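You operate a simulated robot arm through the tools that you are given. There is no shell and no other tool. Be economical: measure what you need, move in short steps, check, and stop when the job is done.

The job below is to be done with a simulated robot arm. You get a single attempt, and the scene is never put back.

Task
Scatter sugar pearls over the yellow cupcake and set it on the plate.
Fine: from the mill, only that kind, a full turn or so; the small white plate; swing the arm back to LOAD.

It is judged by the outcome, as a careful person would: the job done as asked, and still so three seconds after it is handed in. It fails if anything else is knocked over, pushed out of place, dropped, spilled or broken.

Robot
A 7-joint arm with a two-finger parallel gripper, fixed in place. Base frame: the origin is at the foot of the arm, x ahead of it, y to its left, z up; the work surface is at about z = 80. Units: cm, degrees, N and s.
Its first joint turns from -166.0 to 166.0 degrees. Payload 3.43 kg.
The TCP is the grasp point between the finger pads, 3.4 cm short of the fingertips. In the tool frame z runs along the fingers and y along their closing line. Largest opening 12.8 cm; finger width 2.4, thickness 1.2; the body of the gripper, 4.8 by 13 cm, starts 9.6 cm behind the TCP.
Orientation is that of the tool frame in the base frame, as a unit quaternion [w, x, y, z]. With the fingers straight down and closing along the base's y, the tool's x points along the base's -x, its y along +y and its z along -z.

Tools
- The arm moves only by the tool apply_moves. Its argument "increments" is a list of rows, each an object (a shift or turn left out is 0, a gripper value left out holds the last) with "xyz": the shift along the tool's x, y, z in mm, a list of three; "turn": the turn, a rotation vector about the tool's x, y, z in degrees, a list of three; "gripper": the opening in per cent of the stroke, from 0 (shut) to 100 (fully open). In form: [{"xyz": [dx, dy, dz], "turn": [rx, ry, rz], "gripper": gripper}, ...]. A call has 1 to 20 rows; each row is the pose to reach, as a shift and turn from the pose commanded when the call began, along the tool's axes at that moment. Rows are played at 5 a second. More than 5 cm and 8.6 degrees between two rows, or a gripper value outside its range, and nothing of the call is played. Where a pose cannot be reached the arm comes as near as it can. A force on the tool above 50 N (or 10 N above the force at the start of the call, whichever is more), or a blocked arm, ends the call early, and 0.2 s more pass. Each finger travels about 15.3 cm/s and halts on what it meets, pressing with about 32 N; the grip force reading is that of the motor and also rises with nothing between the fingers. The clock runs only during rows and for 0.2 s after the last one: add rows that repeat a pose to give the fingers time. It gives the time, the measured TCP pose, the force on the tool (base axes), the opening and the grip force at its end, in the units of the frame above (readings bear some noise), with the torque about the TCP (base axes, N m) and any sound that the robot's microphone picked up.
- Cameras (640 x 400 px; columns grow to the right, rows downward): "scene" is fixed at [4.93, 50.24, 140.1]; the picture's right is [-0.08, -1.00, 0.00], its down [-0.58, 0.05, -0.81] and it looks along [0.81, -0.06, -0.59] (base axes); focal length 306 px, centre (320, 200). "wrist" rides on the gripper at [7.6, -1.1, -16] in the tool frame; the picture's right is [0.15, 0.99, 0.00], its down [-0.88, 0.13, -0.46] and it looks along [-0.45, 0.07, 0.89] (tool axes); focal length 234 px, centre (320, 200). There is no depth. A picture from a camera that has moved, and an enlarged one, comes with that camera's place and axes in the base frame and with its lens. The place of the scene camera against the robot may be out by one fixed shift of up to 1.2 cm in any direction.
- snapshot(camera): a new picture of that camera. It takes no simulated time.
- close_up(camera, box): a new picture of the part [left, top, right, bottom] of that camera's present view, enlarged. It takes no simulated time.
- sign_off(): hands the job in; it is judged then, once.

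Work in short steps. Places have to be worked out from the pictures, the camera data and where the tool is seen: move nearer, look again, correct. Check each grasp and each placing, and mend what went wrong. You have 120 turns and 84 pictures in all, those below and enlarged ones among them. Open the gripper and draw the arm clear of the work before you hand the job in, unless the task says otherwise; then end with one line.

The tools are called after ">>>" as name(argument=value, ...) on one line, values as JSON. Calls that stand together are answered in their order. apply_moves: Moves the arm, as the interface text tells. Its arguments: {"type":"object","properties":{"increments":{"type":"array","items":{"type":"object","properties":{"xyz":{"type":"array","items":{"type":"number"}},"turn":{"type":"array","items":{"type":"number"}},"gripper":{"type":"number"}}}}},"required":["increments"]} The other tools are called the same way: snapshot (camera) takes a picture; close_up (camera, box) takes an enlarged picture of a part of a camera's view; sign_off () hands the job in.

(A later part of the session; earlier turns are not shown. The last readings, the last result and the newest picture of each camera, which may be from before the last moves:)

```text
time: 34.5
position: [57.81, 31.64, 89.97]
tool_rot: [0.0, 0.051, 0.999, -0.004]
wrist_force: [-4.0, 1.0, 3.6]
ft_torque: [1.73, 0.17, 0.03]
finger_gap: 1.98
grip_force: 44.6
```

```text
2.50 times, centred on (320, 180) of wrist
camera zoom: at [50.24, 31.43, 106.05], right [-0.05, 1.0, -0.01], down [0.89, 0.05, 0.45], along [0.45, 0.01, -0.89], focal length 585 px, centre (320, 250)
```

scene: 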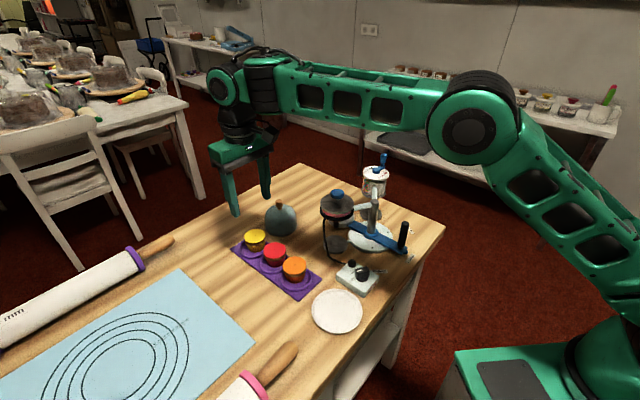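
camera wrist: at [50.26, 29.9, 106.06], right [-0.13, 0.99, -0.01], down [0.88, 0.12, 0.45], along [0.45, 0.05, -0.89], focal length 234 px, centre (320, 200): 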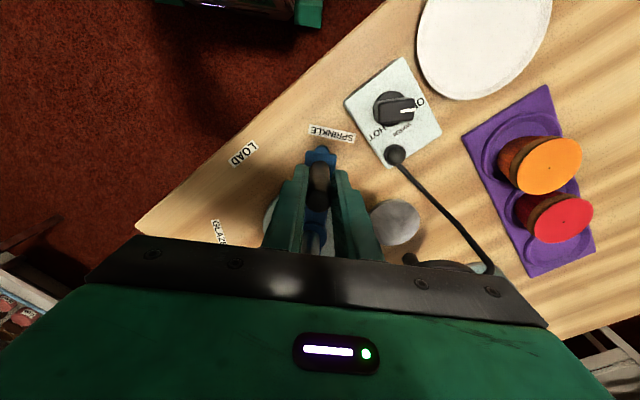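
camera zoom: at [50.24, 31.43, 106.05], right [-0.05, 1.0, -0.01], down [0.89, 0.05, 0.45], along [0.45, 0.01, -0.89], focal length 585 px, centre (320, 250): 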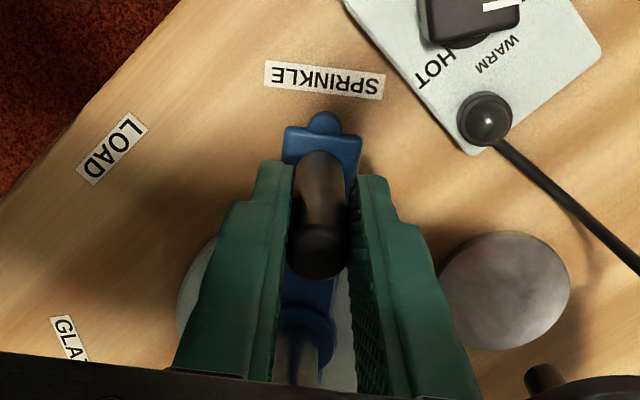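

The pointer now lines up with the SPRINKLE label. I release gently, rise, and inspect the cup under the mill.

>>> apply_moves(increments=[{"gripper": 18}, {"gripper": 24}, {"gripper": 30}, {"gripper": 30}, {"xyz": [0, 0, -30]}, {"xyz": [0, 0, -70]}, {"xyz": [0, 0, -110]}, {"xyz": [0, 0, -150]}, {"xyz": [0, 0, -180]}, {"xyz": [0, 0, -180]}])

>>> snapshot(camera="wrist")

>>> close_up(camera="wrist", box=[240, 100, 400, 240])

>>> close_up(camera="scene", box=[310, 130, 430, 280])

```text
time: 36.7
position: [58.04, 31.83, 107.87]
tool_rot: [0.0, 0.051, 0.999, -0.006]
wrist_force: [0.4, -0.2, 0.1]
ft_torque: [-0.01, 0.01, 0.01]
finger_gap: 3.82
grip_force: 0.0
```

```text
42 pictures are left
camera wrist: at [50.4, 31.67, 123.94], right [-0.05, 1.0, -0.01], down [0.89, 0.05, 0.45], along [0.45, 0.01, -0.89], focal length 234 px, centre (320, 200)
```

wrist: 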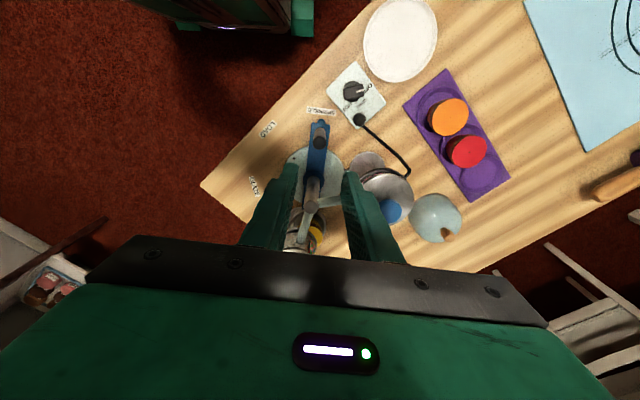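

```text
2.86 times, centred on (320, 170) of wrist
camera zoom: at [50.4, 31.67, 123.94], right [-0.05, 1.0, -0.01], down [0.89, 0.05, 0.45], along [0.45, 0.01, -0.89], focal length 669 px, centre (320, 286)
```

zoom: 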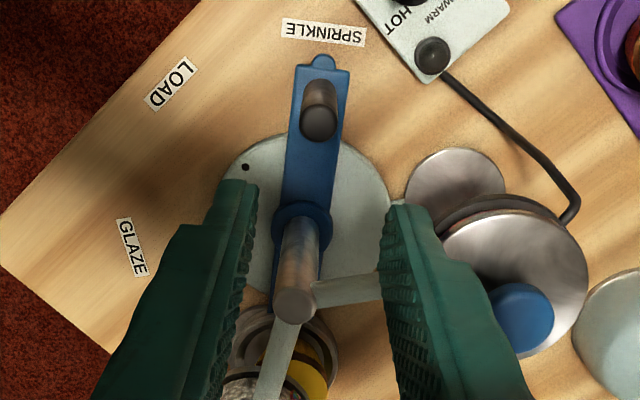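

```text
2.67 times, centred on (370, 205) of scene
camera zoom: at [4.93, 50.24, 140.1], right [-0.08, -1.0, 0.0], down [-0.58, 0.05, -0.81], along [0.81, -0.06, -0.59], focal length 815 px, centre (187, 187)
```

zoom: 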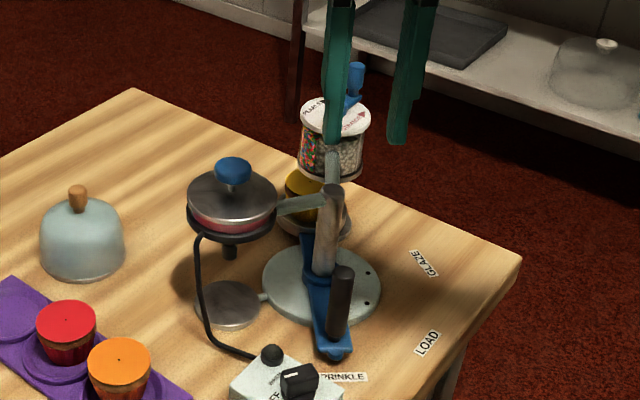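

The mill's bracket points at about −13°, while the carrier is at about −6°, and the scene view shows the dish ~1.4 cm short of the mill axis. I regrasp the handle and swing ~7.5° more.

>>> apply_moves(increments=[{"xyz": [0, 0, 40]}, {"xyz": [0, 0, 80]}, {"xyz": [0, 0, 120]}, {"xyz": [0, 0, 155]}, {"xyz": [0, 0, 180]}, {"xyz": [0, 0, 180]}, {"xyz": [0, 0, 180], "gripper": 22}, {"xyz": [0, 0, 180], "gripper": 15}, {"xyz": [0, 0, 180], "gripper": 10}, {"xyz": [0, 0, 180], "gripper": 10}])

>>> apply_moves(increments=[{"xyz": [0, 1.7, 0], "turn": [0, 0, 1]}, {"xyz": [0, 3.3, 0], "turn": [0, 0, 2]}, {"xyz": [-0.1, 5, 0], "turn": [0, 0, 3]}, {"xyz": [-0.2, 6.6, 0], "turn": [0, 0, 4]}, {"xyz": [-0.2, 6.6, 0], "turn": [0, 0, 4]}])

```text
time: 38.9
position: [57.89, 31.63, 89.71]
tool_rot: [-0.001, 0.051, 0.999, -0.006]
wrist_force: [-1.6, 1.2, -9.0]
ft_torque: [1.85, -0.37, 0.04]
finger_gap: 1.94
grip_force: 45.3
```

```text
time: 40.1
position: [57.99, 32.3, 89.81]
tool_rot: [-0.001, 0.085, 0.996, -0.007]
wrist_force: [0.8, -0.9, -37.5]
ft_torque: [1.73, -0.48, 0.02]
finger_gap: 1.97
grip_force: 44.8
```

A vertical load of −37 N built up in the grip, so I open the fingers briefly to relax it, then regrasp.

>>> apply_moves(increments=[{"gripper": 18}, {"gripper": 22}, {"gripper": 22}])

>>> close_up(camera="scene", box=[310, 130, 430, 280])

>>> close_up(camera="wrist", box=[220, 100, 420, 260])

```text
time: 40.9
position: [57.94, 32.25, 89.91]
tool_rot: [0.0, 0.085, 0.996, -0.007]
wrist_force: [0.4, -1.1, -0.1]
ft_torque: [-0.02, 0.02, -0.02]
finger_gap: 2.84
grip_force: 0.1
```

```text
2.67 times, centred on (370, 205) of scene
camera zoom: at [4.93, 50.24, 140.1], right [-0.08, -1.0, 0.0], down [-0.58, 0.05, -0.81], along [0.81, -0.06, -0.59], focal length 815 px, centre (187, 187)
```

zoom: 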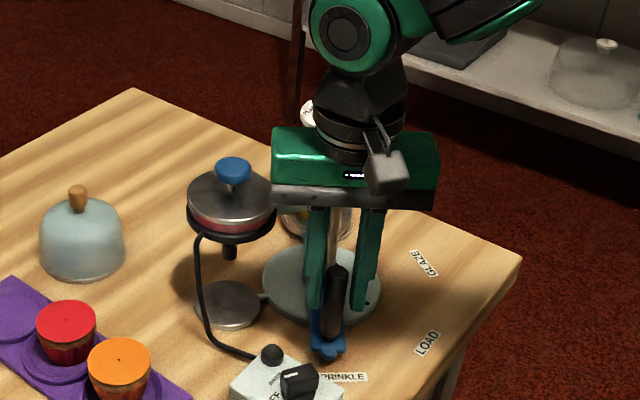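

```text
2.50 times, centred on (320, 180) of wrist
camera zoom: at [50.38, 32.6, 106.07], right [0.02, 1.0, -0.01], down [0.89, -0.02, 0.46], along [0.45, -0.02, -0.89], focal length 585 px, centre (320, 250)
```

zoom: 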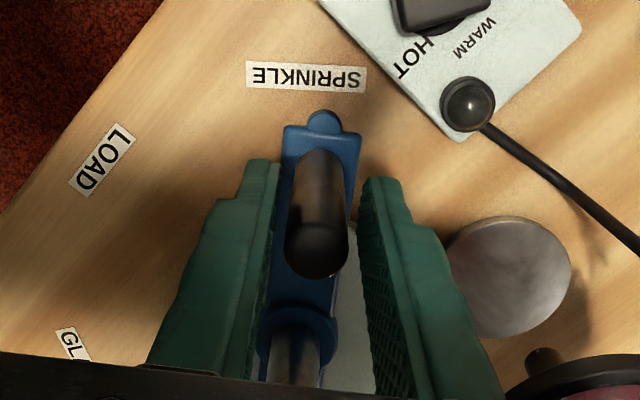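

Relaxed and nothing is bent. I regrasp and swing 4° more.

>>> apply_moves(increments=[{"gripper": 15}, {"gripper": 10}, {"gripper": 10}])

>>> apply_moves(increments=[{"xyz": [0, 1.7, 0], "turn": [0, 0, 1]}, {"xyz": [0, 3.3, 0], "turn": [0, 0, 2]}, {"xyz": [-0.1, 5, 0], "turn": [0, 0, 3]}, {"xyz": [-0.2, 6.6, 0], "turn": [0, 0, 4]}, {"xyz": [-0.2, 6.6, 0], "turn": [0, 0, 4]}])

```text
time: 41.7
position: [57.99, 32.26, 90.05]
tool_rot: [0.001, 0.085, 0.996, -0.007]
wrist_force: [0.0, 0.8, -1.1]
ft_torque: [1.69, -0.42, -0.01]
finger_gap: 1.95
grip_force: 45.4
```

```text
time: 42.9
position: [58.05, 32.94, 89.99]
tool_rot: [0.001, 0.12, 0.993, -0.005]
wrist_force: [3.4, -0.3, 5.4]
ft_torque: [1.59, -0.52, -0.03]
finger_gap: 1.95
grip_force: 45.0
```

No stop felt; the handle is at ~167°. Release, rise, and check alignment again.

>>> apply_moves(increments=[{"gripper": 18}, {"gripper": 24}, {"gripper": 30}, {"gripper": 30}, {"xyz": [0, 0, -30]}, {"xyz": [0, 0, -70]}, {"xyz": [0, 0, -110]}, {"xyz": [0, 0, -150]}, {"xyz": [0, 0, -180]}, {"xyz": [0, 0, -180]}])

>>> close_up(camera="wrist", box=[240, 100, 400, 240])

>>> close_up(camera="scene", box=[330, 150, 410, 240])

```text
time: 45.1
position: [57.98, 33.16, 107.74]
tool_rot: [0.0, 0.12, 0.993, -0.006]
wrist_force: [-0.2, 0.1, 0.1]
ft_torque: [0.01, -0.01, -0.05]
finger_gap: 3.86
grip_force: 0.1
```

```text
2.86 times, centred on (320, 170) of wrist
camera zoom: at [50.42, 34.0, 123.87], right [0.09, 1.0, -0.01], down [0.89, -0.08, 0.46], along [0.45, -0.05, -0.89], focal length 669 px, centre (320, 286)
```

zoom: 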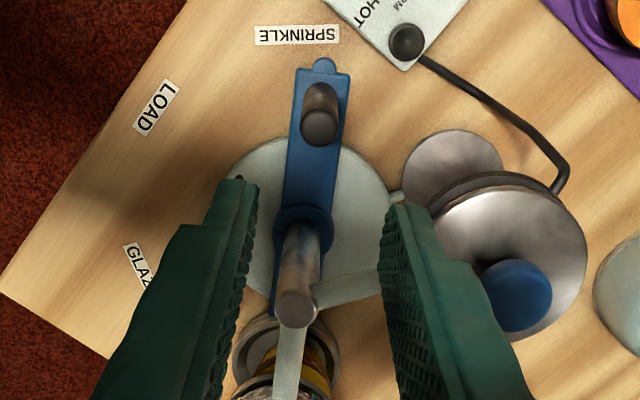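

```text
4.44 times, centred on (370, 195) of scene
camera zoom: at [4.93, 50.24, 140.1], right [-0.08, -1.0, 0.0], down [-0.58, 0.05, -0.81], along [0.81, -0.06, -0.59], focal length 1358 px, centre (98, 222)
```

zoom: 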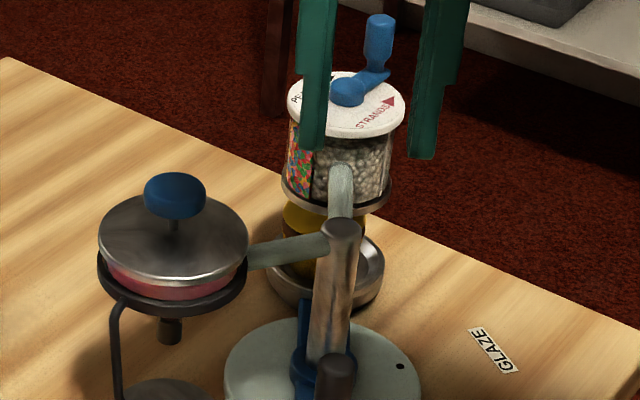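

The dish is now under the mill within ~2 mm. Next is the crank: peg about (79.5, 26.1) with hub near (77.2, 28.5). I move above it with the closing line along the crank arm, so gripping cannot turn it.

>>> apply_moves(increments=[{"xyz": [-28, -2, -5], "turn": [0, 0, -7]}, {"xyz": [-57, -5, -5], "turn": [0, 0, -14.5]}, {"xyz": [-85, -7, -5], "turn": [0, 0, -22]}, {"xyz": [-113, -9, -5], "turn": [0, 0, -29]}, {"xyz": [-141, -11, -5], "turn": [0, 0, -36.5]}, {"xyz": [-170, -14, -5], "turn": [0, 0, -44]}, {"xyz": [-198, -16, -5], "turn": [0, 0, -51]}, {"xyz": [-226, -18, -5], "turn": [0, 0, -58]}, {"xyz": [-226, -18, -5], "turn": [0, 0, -58]}, {"xyz": [-226, -18, -5], "turn": [0, 0, -58]}])

>>> snapshot(camera="wrist")

>>> close_up(camera="scene", box=[330, 110, 410, 240])

```text
time: 47.3
position: [79.7, 25.85, 108.52]
tool_rot: [-0.003, -0.377, 0.926, -0.005]
wrist_force: [0.4, 0.0, -0.2]
ft_torque: [-0.02, 0.0, 0.04]
finger_gap: 3.87
grip_force: 0.1
```

```text
35 pictures are left
camera wrist: at [75.04, 19.87, 124.68], right [-0.8, 0.61, -0.01], down [0.54, 0.71, 0.45], along [0.27, 0.35, -0.89], focal length 234 px, centre (320, 200)
```

wrist: 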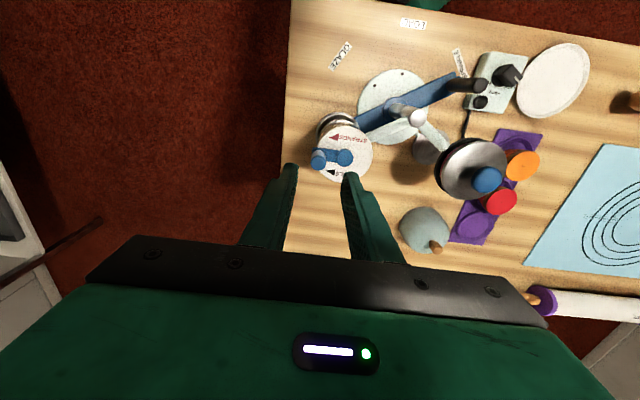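

```text
3.08 times, centred on (370, 175) of scene
camera zoom: at [4.93, 50.24, 140.1], right [-0.08, -1.0, 0.0], down [-0.58, 0.05, -0.81], along [0.81, -0.06, -0.59], focal length 940 px, centre (166, 277)
```

zoom: 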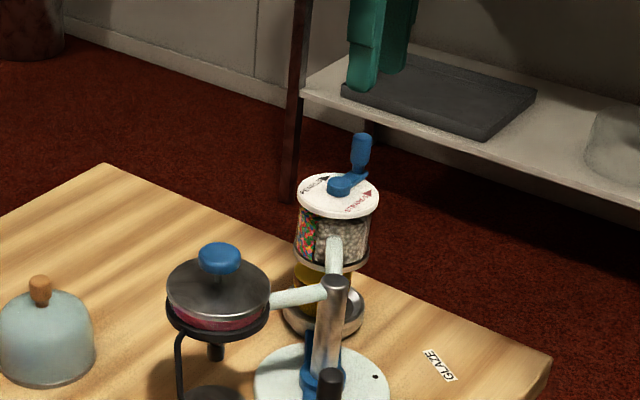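

>>> close_up(camera="wrist", box=[280, 100, 400, 220])

```text
3.33 times, centred on (340, 160) of wrist
camera zoom: at [75.04, 19.87, 124.68], right [-0.8, 0.61, -0.01], down [0.54, 0.71, 0.45], along [0.27, 0.35, -0.89], focal length 781 px, centre (253, 333)
```

zoom: 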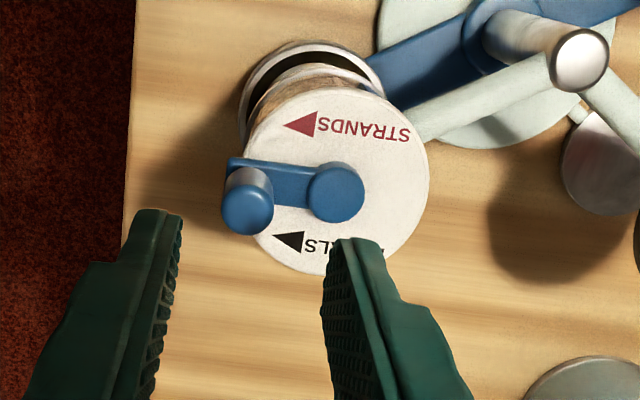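

Peg solved at (80.0, 26.0), z 96–99.6; hub at (77.65, 28.4), so radius 3.35 at −45°. Both arrows confirm PEARLS is clockwise from above. I descend to just above the peg.

>>> apply_moves(increments=[{"xyz": [-3, -1, 20]}, {"xyz": [-3, -1, 45]}, {"xyz": [-3, -1, 52]}, {"xyz": [-3, -1, 52]}])

>>> close_up(camera="wrist", box=[240, 120, 400, 240])

```text
time: 48.3
position: [79.84, 25.93, 103.38]
tool_rot: [-0.003, -0.376, 0.927, -0.005]
wrist_force: [0.8, -0.2, -0.6]
ft_torque: [0.02, 0.02, -0.01]
finger_gap: 3.85
grip_force: 0.0
```

```text
3.33 times, centred on (320, 180) of wrist
camera zoom: at [75.32, 20.03, 119.49], right [-0.79, 0.61, -0.01], down [0.54, 0.71, 0.45], along [0.28, 0.35, -0.89], focal length 781 px, centre (320, 267)
```

zoom: 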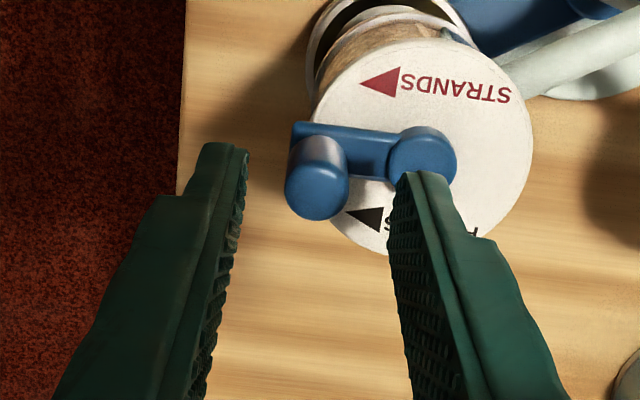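

Peg centred between the fingers. Descend to z ~100.1 and close.

>>> apply_moves(increments=[{"xyz": [-2, -1, 15]}, {"xyz": [-2, -1, 33]}, {"xyz": [-2, -1, 33]}, {"xyz": [-2, -1, 33], "gripper": 22}, {"xyz": [-2, -1, 33], "gripper": 15}, {"xyz": [-2, -1, 33], "gripper": 9}, {"xyz": [-2, -1, 33], "gripper": 5}, {"xyz": [-2, -1, 33], "gripper": 5}])

>>> close_up(camera="wrist", box=[240, 120, 400, 240])

>>> close_up(camera="scene", box=[330, 110, 410, 240])

```text
time: 50.1
position: [80.16, 26.09, 100.0]
tool_rot: [-0.004, -0.376, 0.926, -0.006]
wrist_force: [-3.1, 3.0, -0.4]
ft_torque: [0.85, 0.79, 0.0]
finger_gap: 1.73
grip_force: 45.1
```

```text
3.33 times, centred on (320, 180) of wrist
camera zoom: at [75.55, 20.14, 116.07], right [-0.8, 0.61, -0.01], down [0.54, 0.71, 0.45], along [0.27, 0.35, -0.89], focal length 781 px, centre (320, 267)
```

zoom: 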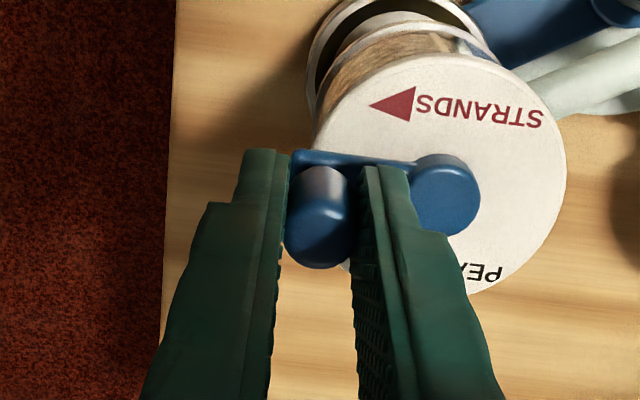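

```text
3.08 times, centred on (370, 175) of scene
camera zoom: at [4.93, 50.24, 140.1], right [-0.08, -1.0, 0.0], down [-0.58, 0.05, -0.81], along [0.81, -0.06, -0.59], focal length 940 px, centre (166, 277)
```

zoom: 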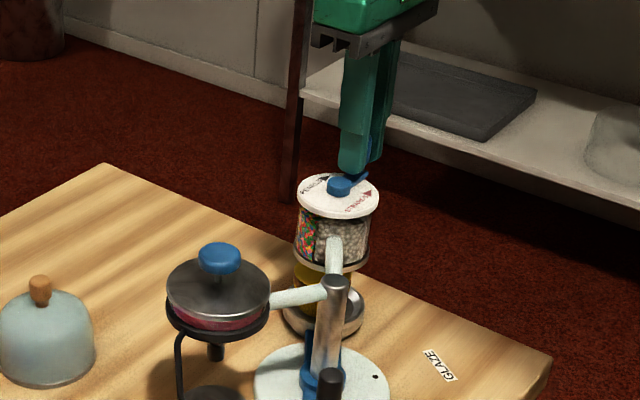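

Peg gripped with no crank motion. I start a clockwise arc of 20° about the hub, watching the forces.

>>> apply_moves(increments=[{"xyz": [2.9, 0.1, 0]}, {"xyz": [5.85, 0.3, 0]}, {"xyz": [8.7, 0.9, 0]}, {"xyz": [11.55, 1.7, 0]}, {"xyz": [11.55, 1.7, 0]}])

>>> close_up(camera="wrist", box=[240, 120, 400, 240])

```text
time: 51.3
position: [79.15, 25.48, 99.93]
tool_rot: [-0.004, -0.377, 0.926, -0.004]
wrist_force: [-0.3, 1.5, -14.0]
ft_torque: [0.93, 0.69, 0.02]
finger_gap: 1.75
grip_force: 44.8
```

```text
3.33 times, centred on (320, 180) of wrist
camera zoom: at [74.62, 19.49, 116.09], right [-0.8, 0.61, -0.01], down [0.54, 0.71, 0.45], along [0.27, 0.35, -0.9], focal length 781 px, centre (320, 267)
```

zoom: 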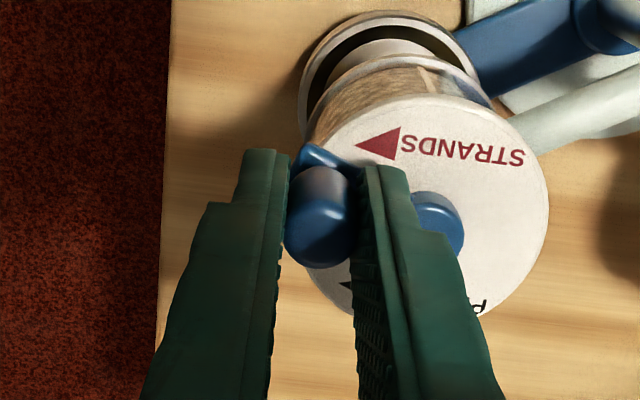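

The crank turns clockwise as wanted. I continue to 110° and check what falls.

>>> apply_moves(increments=[{"xyz": [5.4, 2.3, 0]}, {"xyz": [10.3, 5.5, 0]}, {"xyz": [14.6, 9.6, 0]}, {"xyz": [18.1, 14.3, 0]}, {"xyz": [20.7, 19.5, 0]}, {"xyz": [22.4, 25.1, 0]}, {"xyz": [23.1, 30.9, 0]}, {"xyz": [22.8, 36.8, 0]}, {"xyz": [21.4, 42.5, 0]}, {"xyz": [21.4, 42.5, 0]}])

>>> close_up(camera="wrist", box=[240, 100, 440, 240])

>>> close_up(camera="scene", box=[340, 150, 400, 240])

```text
time: 53.5
position: [74.73, 27.09, 99.92]
tool_rot: [-0.002, -0.376, 0.927, -0.005]
wrist_force: [11.2, 3.9, -17.8]
ft_torque: [1.03, 0.27, -0.02]
finger_gap: 1.72
grip_force: 45.1
```

```text
2.86 times, centred on (340, 170) of wrist
camera zoom: at [70.18, 21.09, 116.08], right [-0.79, 0.61, -0.01], down [0.54, 0.71, 0.45], along [0.28, 0.35, -0.89], focal length 669 px, centre (263, 286)
```

zoom: 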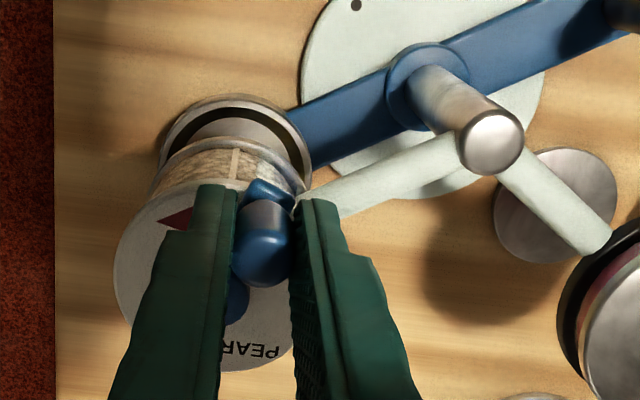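

```text
4.44 times, centred on (370, 195) of scene
camera zoom: at [4.93, 50.24, 140.1], right [-0.08, -1.0, 0.0], down [-0.58, 0.05, -0.81], along [0.81, -0.06, -0.59], focal length 1358 px, centre (98, 222)
```

zoom: 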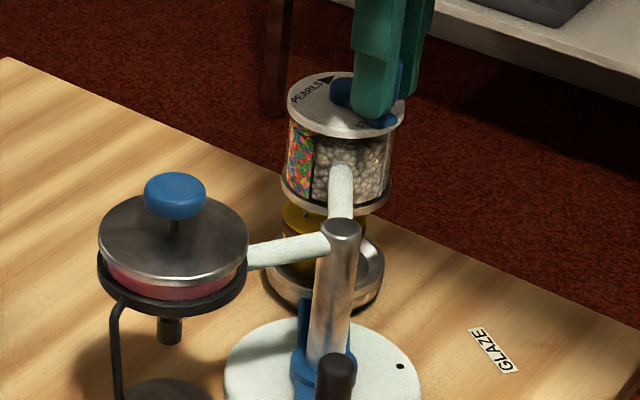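

Turning fine (112° so far), with a slight inward pull. I trim the arc centre ~0.7 mm and continue to 240°.

>>> apply_moves(increments=[{"xyz": [-3.0, 5.1, 0]}, {"xyz": [-6.2, 10, 0]}, {"xyz": [-10.2, 14.3, 0]}, {"xyz": [-14.9, 17.8, 0]}, {"xyz": [-20.2, 20.4, 0]}, {"xyz": [-25.8, 22.1, 0]}, {"xyz": [-31.6, 22.8, 0]}, {"xyz": [-37.5, 22.5, 0]}, {"xyz": [-43.2, 21.1, 0]}, {"xyz": [-48.5, 18.8, 0]}, {"xyz": [-53.4, 15.5, 0]}, {"xyz": [-57.7, 11.6, 0]}, {"xyz": [-61.2, 6.9, 0]}, {"xyz": [-61.2, 6.9, 0]}])

>>> close_up(camera="scene", box=[340, 150, 400, 240])

```text
time: 56.5
position: [78.54, 31.65, 99.94]
tool_rot: [-0.004, -0.377, 0.926, -0.006]
wrist_force: [-7.3, -25.1, -3.6]
ft_torque: [-0.65, 1.71, -0.06]
finger_gap: 1.75
grip_force: 44.7
```

```text
4.44 times, centred on (370, 195) of scene
camera zoom: at [4.93, 50.24, 140.1], right [-0.08, -1.0, 0.0], down [-0.58, 0.05, -0.81], along [0.81, -0.06, -0.59], focal length 1358 px, centre (98, 222)
```

zoom: 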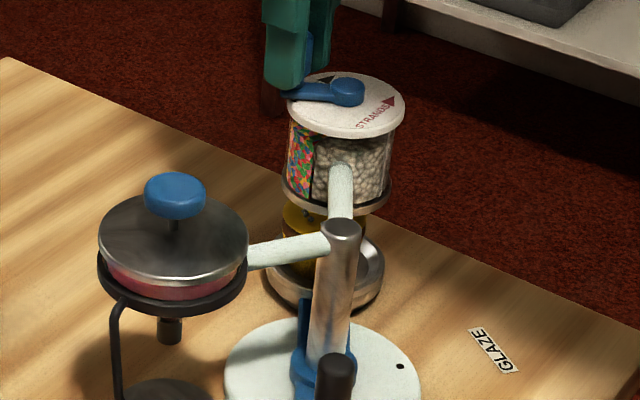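

240° done, with inward pull 25 N. I shrink the radius by 1.2 mm and finish to ~370°.

>>> apply_moves(increments=[{"xyz": [0.9, -0.6, 0]}, {"xyz": [-1.5, -5.7, 0]}, {"xyz": [-3.1, -11.1, 0]}, {"xyz": [-3.8, -16.7, 0]}, {"xyz": [-3.5, -22.3, 0]}, {"xyz": [-2.2, -27.8, 0]}, {"xyz": [0, -33, 0]}, {"xyz": [3.1, -37.7, 0]}, {"xyz": [7, -41.9, 0]}, {"xyz": [11.5, -45.3, 0]}, {"xyz": [16.6, -47.8, 0]}, {"xyz": [22, -49.4, 0]}, {"xyz": [27.6, -50.1, 0]}, {"xyz": [33.2, -49.8, 0]}, {"xyz": [33.2, -49.8, 0]}])

>>> close_up(camera="scene", box=[340, 150, 400, 240])

```text
time: 59.7
position: [79.86, 25.85, 99.96]
tool_rot: [-0.003, -0.376, 0.927, -0.006]
wrist_force: [10.2, -11.0, -11.8]
ft_torque: [0.52, 0.46, -0.03]
finger_gap: 1.72
grip_force: 44.9
```

```text
4.44 times, centred on (370, 195) of scene
camera zoom: at [4.93, 50.24, 140.1], right [-0.08, -1.0, 0.0], down [-0.58, 0.05, -0.81], along [0.81, -0.06, -0.59], focal length 1358 px, centre (98, 222)
```

zoom: 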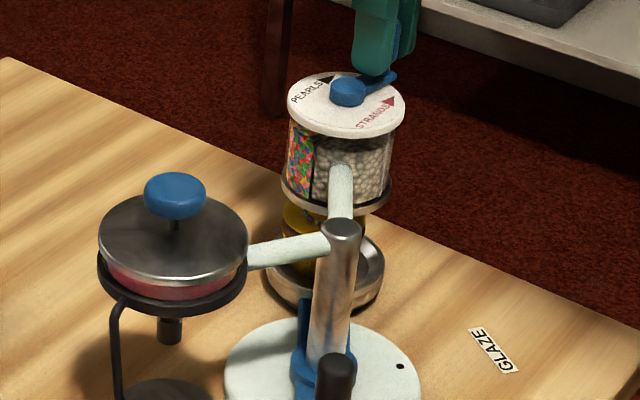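

A full turn and a bit done. I release the peg and rise.

>>> apply_moves(increments=[{"gripper": 17}, {"gripper": 24}, {"gripper": 30}, {"gripper": 30}, {"xyz": [0, 0, -25]}, {"xyz": [0, 0, -55]}, {"xyz": [0, 0, -80]}, {"xyz": [0, 0, -80]}])

>>> close_up(camera="wrist", box=[280, 80, 480, 220])

>>> close_up(camera="scene", box=[360, 185, 390, 225])

```text
time: 61.5
position: [79.7, 25.89, 107.92]
tool_rot: [-0.003, -0.376, 0.927, -0.005]
wrist_force: [-0.9, -0.5, 0.0]
ft_torque: [-0.01, -0.01, 0.01]
finger_gap: 3.86
grip_force: 0.1
```

```text
2.86 times, centred on (380, 150) of wrist
camera zoom: at [75.11, 19.97, 124.16], right [-0.79, 0.61, -0.01], down [0.54, 0.71, 0.45], along [0.27, 0.35, -0.9], focal length 669 px, centre (149, 343)
```

zoom: 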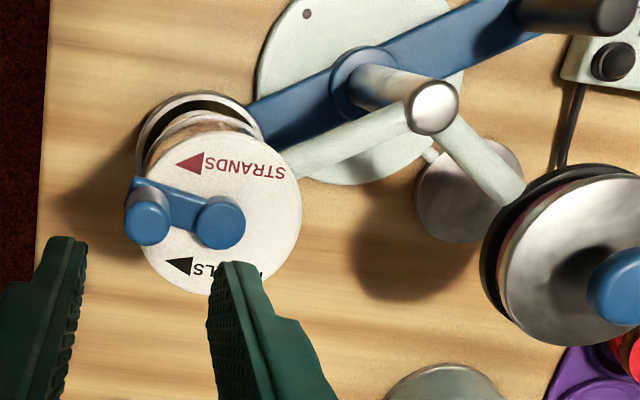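

```text
10.00 times, centred on (375, 205) of scene
camera zoom: at [4.93, 50.24, 140.1], right [-0.08, -1.0, 0.0], down [-0.58, 0.05, -0.81], along [0.81, -0.06, -0.59], focal length 3055 px, centre (-230, 150)
```

zoom: 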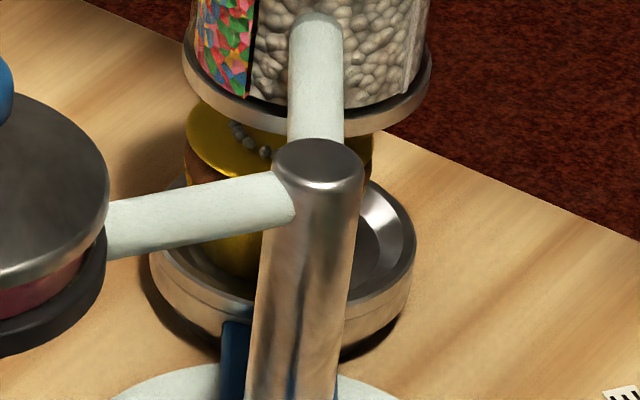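

White pearls are visible on the yellow top. I return to above the swing handle at (58, 33).

>>> apply_moves(increments=[{"xyz": [13, 25, 0], "turn": [0, 0, 7]}, {"xyz": [26, 51, 0], "turn": [0, 0, 14.5]}, {"xyz": [40, 76, 0], "turn": [0, 0, 22]}, {"xyz": [53, 102, 0], "turn": [0, 0, 29]}, {"xyz": [66, 127, 0], "turn": [0, 0, 36.5]}, {"xyz": [79, 152, 0], "turn": [0, 0, 44]}, {"xyz": [92, 178, 0], "turn": [0, 0, 51]}, {"xyz": [105, 203, 0], "turn": [0, 0, 58]}, {"xyz": [105, 203, 0], "turn": [0, 0, 58]}, {"xyz": [105, 203, 0], "turn": [0, 0, 58]}])

>>> close_up(camera="wrist", box=[240, 100, 400, 240])

```text
time: 63.7
position: [57.93, 33.04, 107.93]
tool_rot: [0.0, 0.12, 0.993, -0.006]
wrist_force: [-0.2, 0.6, -0.1]
ft_torque: [0.0, -0.01, -0.01]
finger_gap: 3.86
grip_force: 0.0
```

```text
2.86 times, centred on (320, 170) of wrist
camera zoom: at [50.45, 33.93, 123.97], right [0.09, 1.0, -0.01], down [0.89, -0.08, 0.46], along [0.45, -0.05, -0.89], focal length 669 px, centre (320, 286)
```

zoom: 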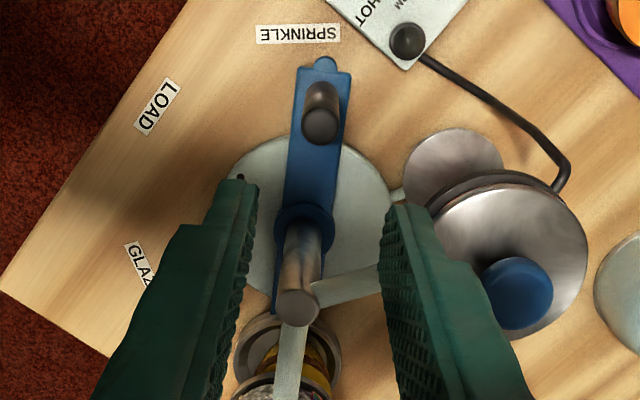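

Same view as when released. I descend 18 cm and grip the handle.

>>> apply_moves(increments=[{"xyz": [0, 0, 40]}, {"xyz": [0, 0, 80]}, {"xyz": [0, 0, 120]}, {"xyz": [0, 0, 155]}, {"xyz": [0, 0, 180]}, {"xyz": [0, 0, 180]}, {"xyz": [0, 0, 180], "gripper": 22}, {"xyz": [0, 0, 180], "gripper": 15}, {"xyz": [0, 0, 180], "gripper": 10}, {"xyz": [0, 0, 180], "gripper": 10}])

```text
time: 65.9
position: [58.01, 33.06, 89.93]
tool_rot: [0.0, 0.12, 0.993, -0.007]
wrist_force: [-3.0, -5.7, -8.0]
ft_torque: [1.69, -0.58, -0.06]
finger_gap: 1.99
grip_force: 44.9
```

Now swing back toward LOAD by 61° about the pivot, first half.

>>> apply_moves(increments=[{"xyz": [-0.1, -3.3, 0], "turn": [0, 0, -2]}, {"xyz": [-0.2, -6.6, 0], "turn": [0, 0, -4]}, {"xyz": [-0.9, -13.2, 0], "turn": [0, 0, -8]}, {"xyz": [-2.1, -19.8, 0], "turn": [0, 0, -12]}, {"xyz": [-3.7, -26.2, 0], "turn": [0, 0, -16]}, {"xyz": [-5.7, -32.5, 0], "turn": [0, 0, -20]}, {"xyz": [-8.2, -38.6, 0], "turn": [0, 0, -24]}, {"xyz": [-11.1, -44.6, 0], "turn": [0, 0, -28]}, {"xyz": [-11.1, -44.6, 0], "turn": [0, 0, -28]}])

```text
time: 67.9
position: [57.98, 28.43, 89.82]
tool_rot: [-0.002, -0.124, 0.992, -0.006]
wrist_force: [13.0, 3.2, -37.3]
ft_torque: [1.71, 0.53, 0.0]
finger_gap: 1.96
grip_force: 44.9
```

The vertical load comes from a tiny tool-axis tilt (0.5 mm rise over the arc). I compensate in z and finish the remaining 33°.

>>> apply_moves(increments=[{"xyz": [-0.5, 0, 0.5]}, {"xyz": [-0.9, -6.6, 0.6], "turn": [0, 0, -4]}, {"xyz": [-1.7, -13.2, 0.7], "turn": [0, 0, -8]}, {"xyz": [-2.9, -19.8, 0.7], "turn": [0, 0, -12]}, {"xyz": [-4.5, -26.2, 0.8], "turn": [0, 0, -16]}, {"xyz": [-6.5, -32.5, 0.9], "turn": [0, 0, -20]}, {"xyz": [-9, -38.6, 1.0], "turn": [0, 0, -24]}, {"xyz": [-11.9, -44.6, 1.0], "turn": [0, 0, -28]}, {"xyz": [-15.2, -50.3, 1.1], "turn": [0, 0, -32]}, {"xyz": [-16.1, -51.7, 1.1], "turn": [0, 0, -33]}, {"xyz": [-16.1, -51.7, 1.1], "turn": [0, 0, -33]}])

>>> close_up(camera="wrist", box=[220, 100, 420, 260])

```text
time: 70.3
position: [60.85, 23.76, 89.97]
tool_rot: [-0.004, -0.4, 0.916, -0.005]
wrist_force: [-4.6, -1.3, -18.7]
ft_torque: [0.84, 1.36, 0.03]
finger_gap: 1.96
grip_force: 44.8
```

```text
2.50 times, centred on (320, 180) of wrist
camera zoom: at [56.53, 17.55, 106.06], right [-0.83, 0.56, -0.01], down [0.5, 0.74, 0.44], along [0.25, 0.36, -0.9], focal length 585 px, centre (320, 250)
```

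zoom: 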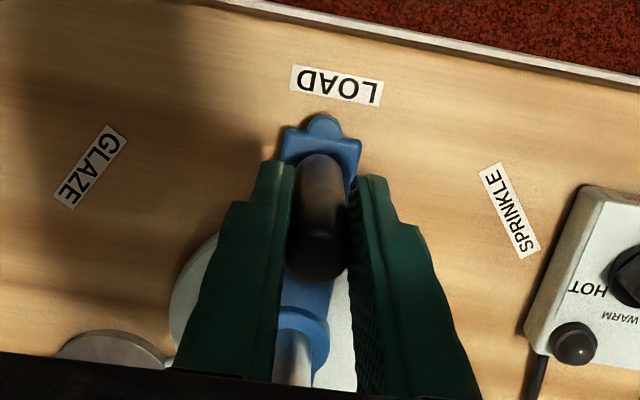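

The arm is back exactly at its original LOAD position. Release and rise to z 108.

>>> apply_moves(increments=[{"gripper": 18}, {"gripper": 25}, {"gripper": 32}, {"gripper": 32}, {"xyz": [0, 0, -30]}, {"xyz": [0, 0, -70]}, {"xyz": [0, 0, -110]}, {"xyz": [0, 0, -150]}, {"xyz": [0, 0, -180], "gripper": 56}, {"xyz": [0, 0, -180], "gripper": 56}])

>>> close_up(camera="wrist", box=[220, 80, 420, 260])

```text
time: 72.5
position: [60.81, 24.27, 108.2]
tool_rot: [-0.003, -0.4, 0.916, -0.005]
wrist_force: [-1.0, 0.8, -0.5]
ft_torque: [0.0, 0.0, 0.01]
finger_gap: 7.18
grip_force: 0.1
```

```text
2.22 times, centred on (320, 170) of wrist
camera zoom: at [56.5, 18.0, 124.22], right [-0.83, 0.56, -0.01], down [0.5, 0.74, 0.45], along [0.26, 0.37, -0.9], focal length 520 px, centre (320, 267)
```

zoom: 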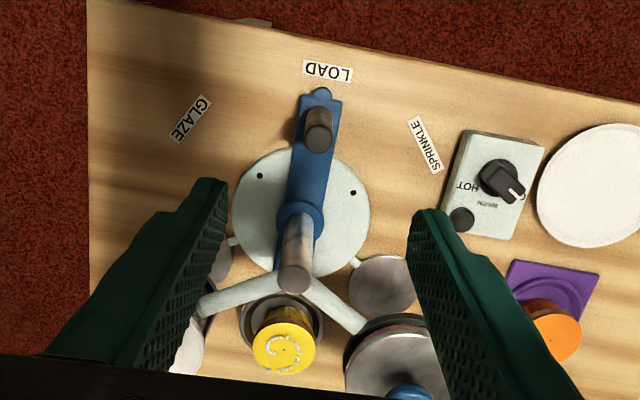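

The yellow cupcake carries a ring of white pearls. I move back over it with the fingers closing radially.

>>> apply_moves(increments=[{"xyz": [-18, 0, 0], "turn": [0, 0, 8.4]}, {"xyz": [-36, 0, 0], "turn": [0, 0, 16.8]}, {"xyz": [-54, 0, 0], "turn": [0, 0, 25.2]}, {"xyz": [-72, 0, 0], "turn": [0, 0, 33.6]}, {"xyz": [-90, 0, 0], "turn": [0, 0, 42]}, {"xyz": [-108, 0, 0], "turn": [0, 0, 50.4]}, {"xyz": [-126, 0, 0], "turn": [0, 0, 58.8]}, {"xyz": [-144, 0, 0], "turn": [0, 0, 67.2]}, {"xyz": [-162, 0, 0], "turn": [0, 0, 75.6]}, {"xyz": [-181, 0, 0], "turn": [0, 0, 84.2]}, {"xyz": [-199, 0, 0], "turn": [0, 0, 92.6]}, {"xyz": [-199, 0, 0], "turn": [0, 0, 92.6]}, {"xyz": [-199, 0, 30], "turn": [0, 0, 92.6]}, {"xyz": [-199, 0, 30], "turn": [0, 0, 92.6]}])

>>> close_up(camera="wrist", box=[180, 60, 400, 240])

```text
time: 75.5
position: [74.28, 38.52, 104.7]
tool_rot: [0.002, 0.386, 0.923, -0.007]
wrist_force: [0.3, 0.4, -0.3]
ft_torque: [-0.01, 0.01, 0.03]
finger_gap: 7.15
grip_force: 0.1
```

```text
2.22 times, centred on (290, 150) of wrist
camera zoom: at [68.22, 43.32, 120.7], right [0.6, 0.8, -0.01], down [0.71, -0.53, 0.46], along [0.36, -0.29, -0.89], focal length 520 px, centre (387, 311)
```

zoom: 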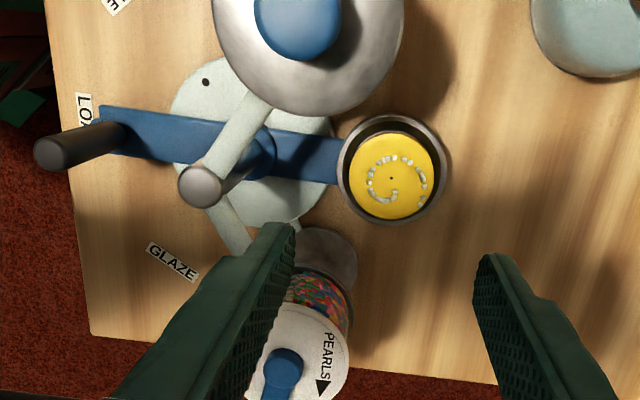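

The cup centre is about (74.3, 38.5), under the TCP. I descend to z 92 and recheck.

>>> apply_moves(increments=[{"xyz": [0, 0, 40]}, {"xyz": [0, 0, 80]}, {"xyz": [0, 0, 110]}, {"xyz": [0, 0, 127]}, {"xyz": [0, 0, 127]}])

>>> close_up(camera="wrist", box=[220, 80, 420, 240])

```text
time: 76.7
position: [74.28, 38.6, 91.92]
tool_rot: [0.003, 0.386, 0.922, -0.005]
wrist_force: [0.3, 0.6, 0.0]
ft_torque: [-0.02, -0.01, 0.02]
finger_gap: 7.19
grip_force: 0.2
```

```text
2.50 times, centred on (320, 160) of wrist
camera zoom: at [68.33, 43.25, 107.99], right [0.6, 0.8, -0.01], down [0.71, -0.53, 0.46], along [0.36, -0.28, -0.89], focal length 585 px, centre (320, 300)
```

zoom: 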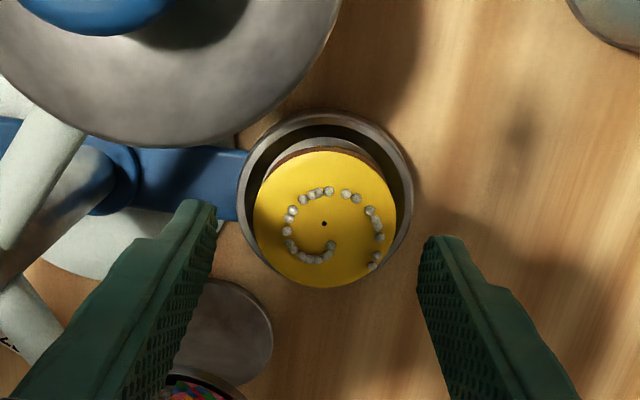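

Well centred. Descend to z ~86.8 and close gradually.

>>> apply_moves(increments=[{"xyz": [2, 1, 20]}, {"xyz": [2, 1, 40]}, {"xyz": [2, 1, 51]}, {"xyz": [2, 1, 51]}, {"xyz": [2, 1, 51], "gripper": 50}, {"xyz": [2, 1, 51], "gripper": 46}, {"xyz": [2, 1, 51], "gripper": 43}, {"xyz": [2, 1, 51], "gripper": 40}, {"xyz": [2, 1, 51], "gripper": 35}, {"xyz": [2, 1, 51], "gripper": 30}, {"xyz": [2, 1, 51], "gripper": 30}])

>>> close_up(camera="wrist", box=[240, 100, 400, 240])

```text
time: 79.1
position: [74.18, 38.56, 86.83]
tool_rot: [0.003, 0.386, 0.923, -0.006]
wrist_force: [-1.0, 0.5, -0.1]
ft_torque: [0.01, 0.01, 0.02]
finger_gap: 5.39
grip_force: 31.7
```

```text
2.86 times, centred on (320, 170) of wrist
camera zoom: at [68.18, 43.38, 102.91], right [0.6, 0.8, -0.01], down [0.71, -0.53, 0.46], along [0.36, -0.29, -0.89], focal length 669 px, centre (320, 286)
```

zoom: 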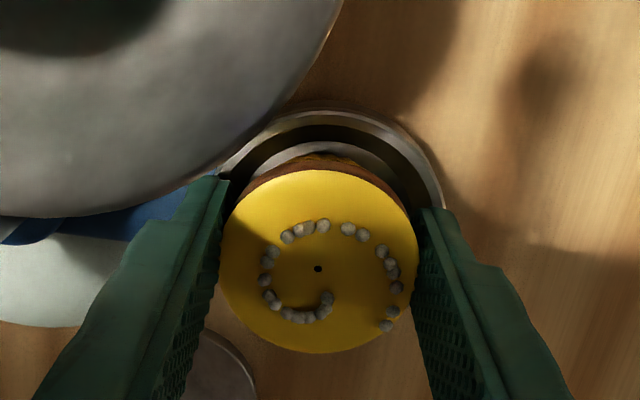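

Gripped, pearls in place. Lift slowly straight up.

>>> apply_moves(increments=[{"xyz": [0, 0, -5]}, {"xyz": [0, 0, -15]}, {"xyz": [0, 0, -30]}, {"xyz": [0, 0, -50]}, {"xyz": [0, 0, -75]}, {"xyz": [0, 0, -100]}, {"xyz": [0, 0, -125]}, {"xyz": [0, 0, -150]}, {"xyz": [0, 0, -170]}, {"xyz": [0, 0, -180]}, {"xyz": [0, 0, -180]}])

>>> snapshot(camera="wrist")

```text
time: 81.5
position: [74.3, 38.88, 105.12]
tool_rot: [0.002, 0.386, 0.922, -0.006]
wrist_force: [0.4, -0.3, -0.5]
ft_torque: [-0.03, 0.01, 0.0]
finger_gap: 5.41
grip_force: 32.1
```

```text
16 pictures are left
camera wrist: at [68.17, 43.61, 121.09], right [0.6, 0.8, -0.01], down [0.71, -0.53, 0.46], along [0.36, -0.29, -0.89], focal length 234 px, centre (320, 200)
```

wrist: 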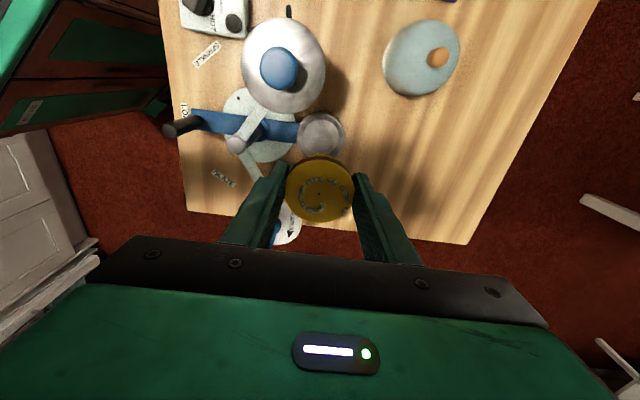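

Cupcake held with pearls intact. I carry it around the pot (via y≈53) toward the plate at about (44.3, 43.3), at a modest speed.

>>> apply_moves(increments=[{"xyz": [10, 2, 0]}, {"xyz": [28, 7, 0]}, {"xyz": [50, 12, 0]}, {"xyz": [72, 18, 0]}, {"xyz": [94, 24, 0]}, {"xyz": [116, 29, 0]}, {"xyz": [138, 35, 0]}, {"xyz": [159, 38, 0]}, {"xyz": [176, 24, 0], "turn": [0, 0, -5.7]}, {"xyz": [194, 4, 0], "turn": [0, 0, -11.5]}, {"xyz": [211, -13, 0], "turn": [0, 0, -17.2]}, {"xyz": [229, -31, 0], "turn": [0, 0, -23]}, {"xyz": [246, -49, 0], "turn": [0, 0, -28.7]}, {"xyz": [264, -67, 0], "turn": [0, 0, -34.5]}, {"xyz": [281, -85, 0], "turn": [0, 0, -40]}, {"xyz": [293, -96, 0], "turn": [0, 0, -44]}, {"xyz": [299, -102, 0], "turn": [0, 0, -46]}, {"xyz": [299, -102, 0], "turn": [0, 0, -46]}])

>>> snapshot(camera="wrist")

```text
time: 85.3
position: [45.88, 52.62, 104.84]
tool_rot: [-0.001, -0.005, 1.0, -0.006]
wrist_force: [0.3, 0.0, -0.6]
ft_torque: [-0.01, 0.01, 0.01]
finger_gap: 5.41
grip_force: 32.1
```

```text
15 pictures are left
camera wrist: at [38.51, 51.62, 120.92], right [-0.16, 0.99, -0.01], down [0.88, 0.15, 0.45], along [0.45, 0.06, -0.89], focal length 234 px, centre (320, 200)
```

wrist: 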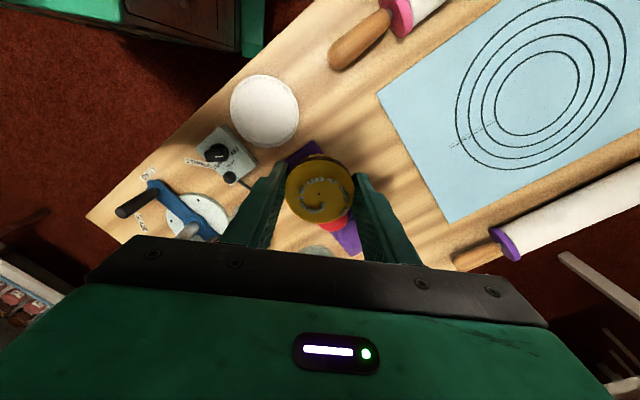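

Plate centre at (44.3, 42.9). I move over it and down to z ~95.

>>> apply_moves(increments=[{"xyz": [2, -12, 5]}, {"xyz": [5, -30, 15]}, {"xyz": [8, -50, 30]}, {"xyz": [12, -70, 50]}, {"xyz": [14, -86, 70]}, {"xyz": [16, -94, 88]}, {"xyz": [16, -97, 95]}, {"xyz": [16, -97, 95]}])

>>> snapshot(camera="wrist")

>>> close_up(camera="scene", box=[270, 220, 410, 350])

```text
time: 87.1
position: [44.63, 42.98, 95.61]
tool_rot: [-0.001, -0.004, 1.0, -0.006]
wrist_force: [-0.1, 1.2, -0.2]
ft_torque: [-0.02, 0.02, -0.04]
finger_gap: 5.41
grip_force: 31.9
```

```text
14 pictures are left
camera wrist: at [37.08, 41.94, 111.63], right [-0.16, 0.99, -0.01], down [0.88, 0.15, 0.45], along [0.45, 0.06, -0.89], focal length 234 px, centre (320, 200)
```

wrist: 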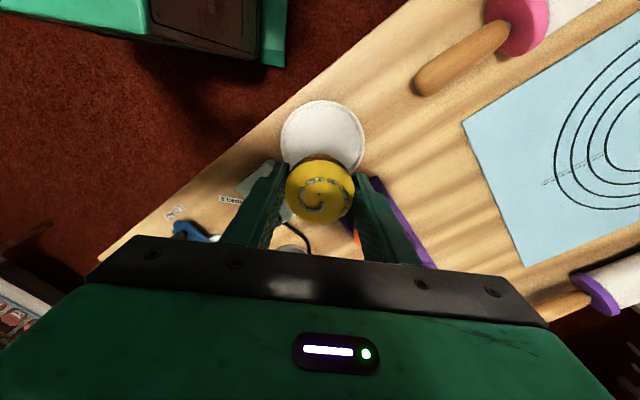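

```text
3.08 times, centred on (340, 285) of scene
camera zoom: at [4.93, 50.24, 140.1], right [-0.08, -1.0, 0.0], down [-0.58, 0.05, -0.81], along [0.81, -0.06, -0.59], focal length 940 px, centre (258, -62)
```

zoom: 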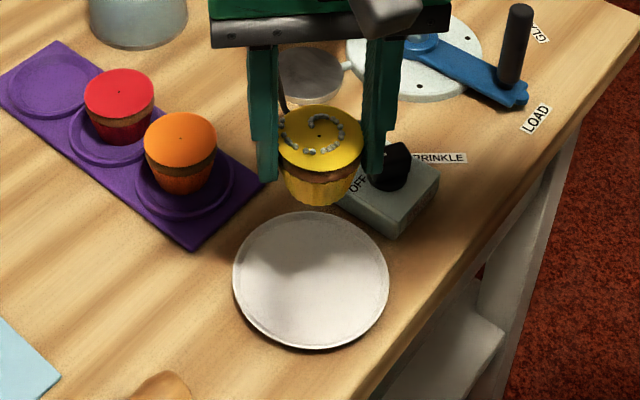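

Plate centre estimated at (43.95, 42.9). I adjust 6 mm and lower to z ~87.5.

>>> apply_moves(increments=[{"xyz": [6, -1, 20]}, {"xyz": [6, -1, 45]}, {"xyz": [6, -1, 65]}, {"xyz": [6, -1, 80]}, {"xyz": [6, -1, 80]}])

>>> close_up(camera="wrist", box=[240, 80, 400, 240])

>>> close_up(camera="scene", box=[290, 240, 390, 340])

```text
time: 88.3
position: [43.85, 42.92, 87.53]
tool_rot: [0.0, -0.005, 1.0, -0.007]
wrist_force: [0.3, -0.1, -1.1]
ft_torque: [-0.02, -0.02, 0.03]
finger_gap: 5.42
grip_force: 32.6
```

```text
2.50 times, centred on (320, 160) of wrist
camera zoom: at [36.4, 41.77, 103.59], right [-0.16, 0.99, -0.01], down [0.88, 0.15, 0.45], along [0.45, 0.06, -0.89], focal length 585 px, centre (320, 300)
```

zoom: 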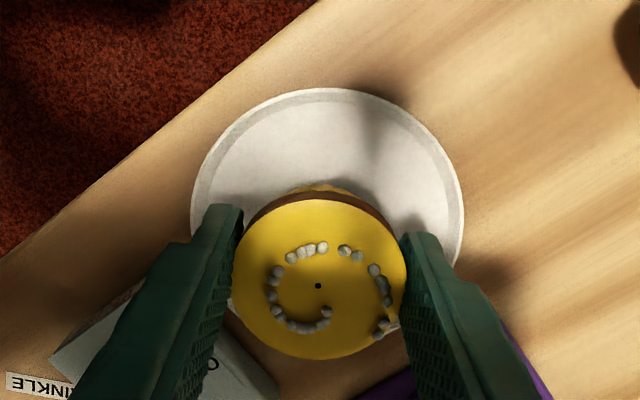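

```text
4.00 times, centred on (340, 290) of scene
camera zoom: at [4.93, 50.24, 140.1], right [-0.08, -1.0, 0.0], down [-0.58, 0.05, -0.81], along [0.81, -0.06, -0.59], focal length 1222 px, centre (240, -160)
```

zoom: 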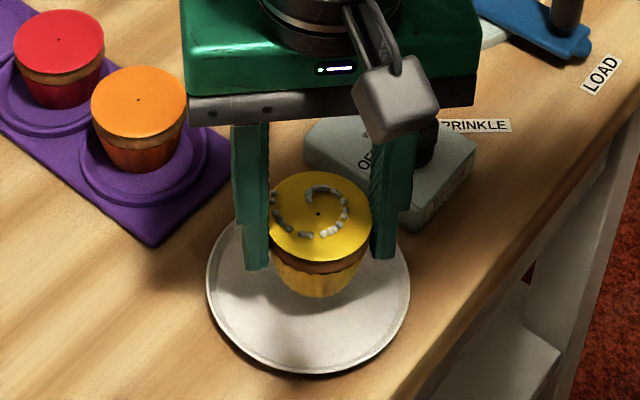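

Cup is centred over the plate. Lower slowly until contact.

>>> apply_moves(increments=[{"xyz": [0, 0, 4]}, {"xyz": [0, 0, 8]}, {"xyz": [0, 0, 11]}, {"xyz": [0, 0, 11]}])

>>> apply_moves(increments=[{"xyz": [0, 0, 1.5]}, {"xyz": [0, 0, 3]}, {"xyz": [0, 0, 3]}])

```text
time: 89.3
position: [43.85, 42.72, 86.45]
tool_rot: [-0.001, -0.005, 1.0, -0.007]
wrist_force: [0.1, 0.5, -1.1]
ft_torque: [-0.01, 0.01, 0.0]
finger_gap: 5.38
grip_force: 31.8
```

```text
time: 90.1
position: [43.87, 42.78, 86.02]
tool_rot: [0.0, -0.006, 1.0, -0.006]
wrist_force: [0.1, -0.5, 0.1]
ft_torque: [0.0, 0.03, -0.01]
finger_gap: 5.4
grip_force: 31.9
```

>>> apply_moves(increments=[{"xyz": [0, 0, 1.5]}, {"xyz": [0, 0, 3]}, {"xyz": [0, 0, 3]}])

>>> close_up(camera="scene", box=[300, 250, 380, 330])

```text
time: 90.9
position: [43.82, 42.79, 85.7]
tool_rot: [-0.001, -0.005, 1.0, -0.006]
wrist_force: [0.7, 0.2, -0.4]
ft_torque: [0.02, -0.03, 0.03]
finger_gap: 5.4
grip_force: 32.3
```

```text
5.00 times, centred on (340, 290) of scene
camera zoom: at [4.93, 50.24, 140.1], right [-0.08, -1.0, 0.0], down [-0.58, 0.05, -0.81], along [0.81, -0.06, -0.59], focal length 1528 px, centre (220, -250)
```

zoom: 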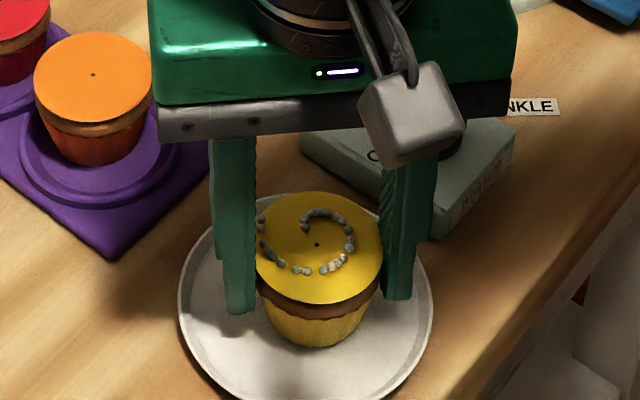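

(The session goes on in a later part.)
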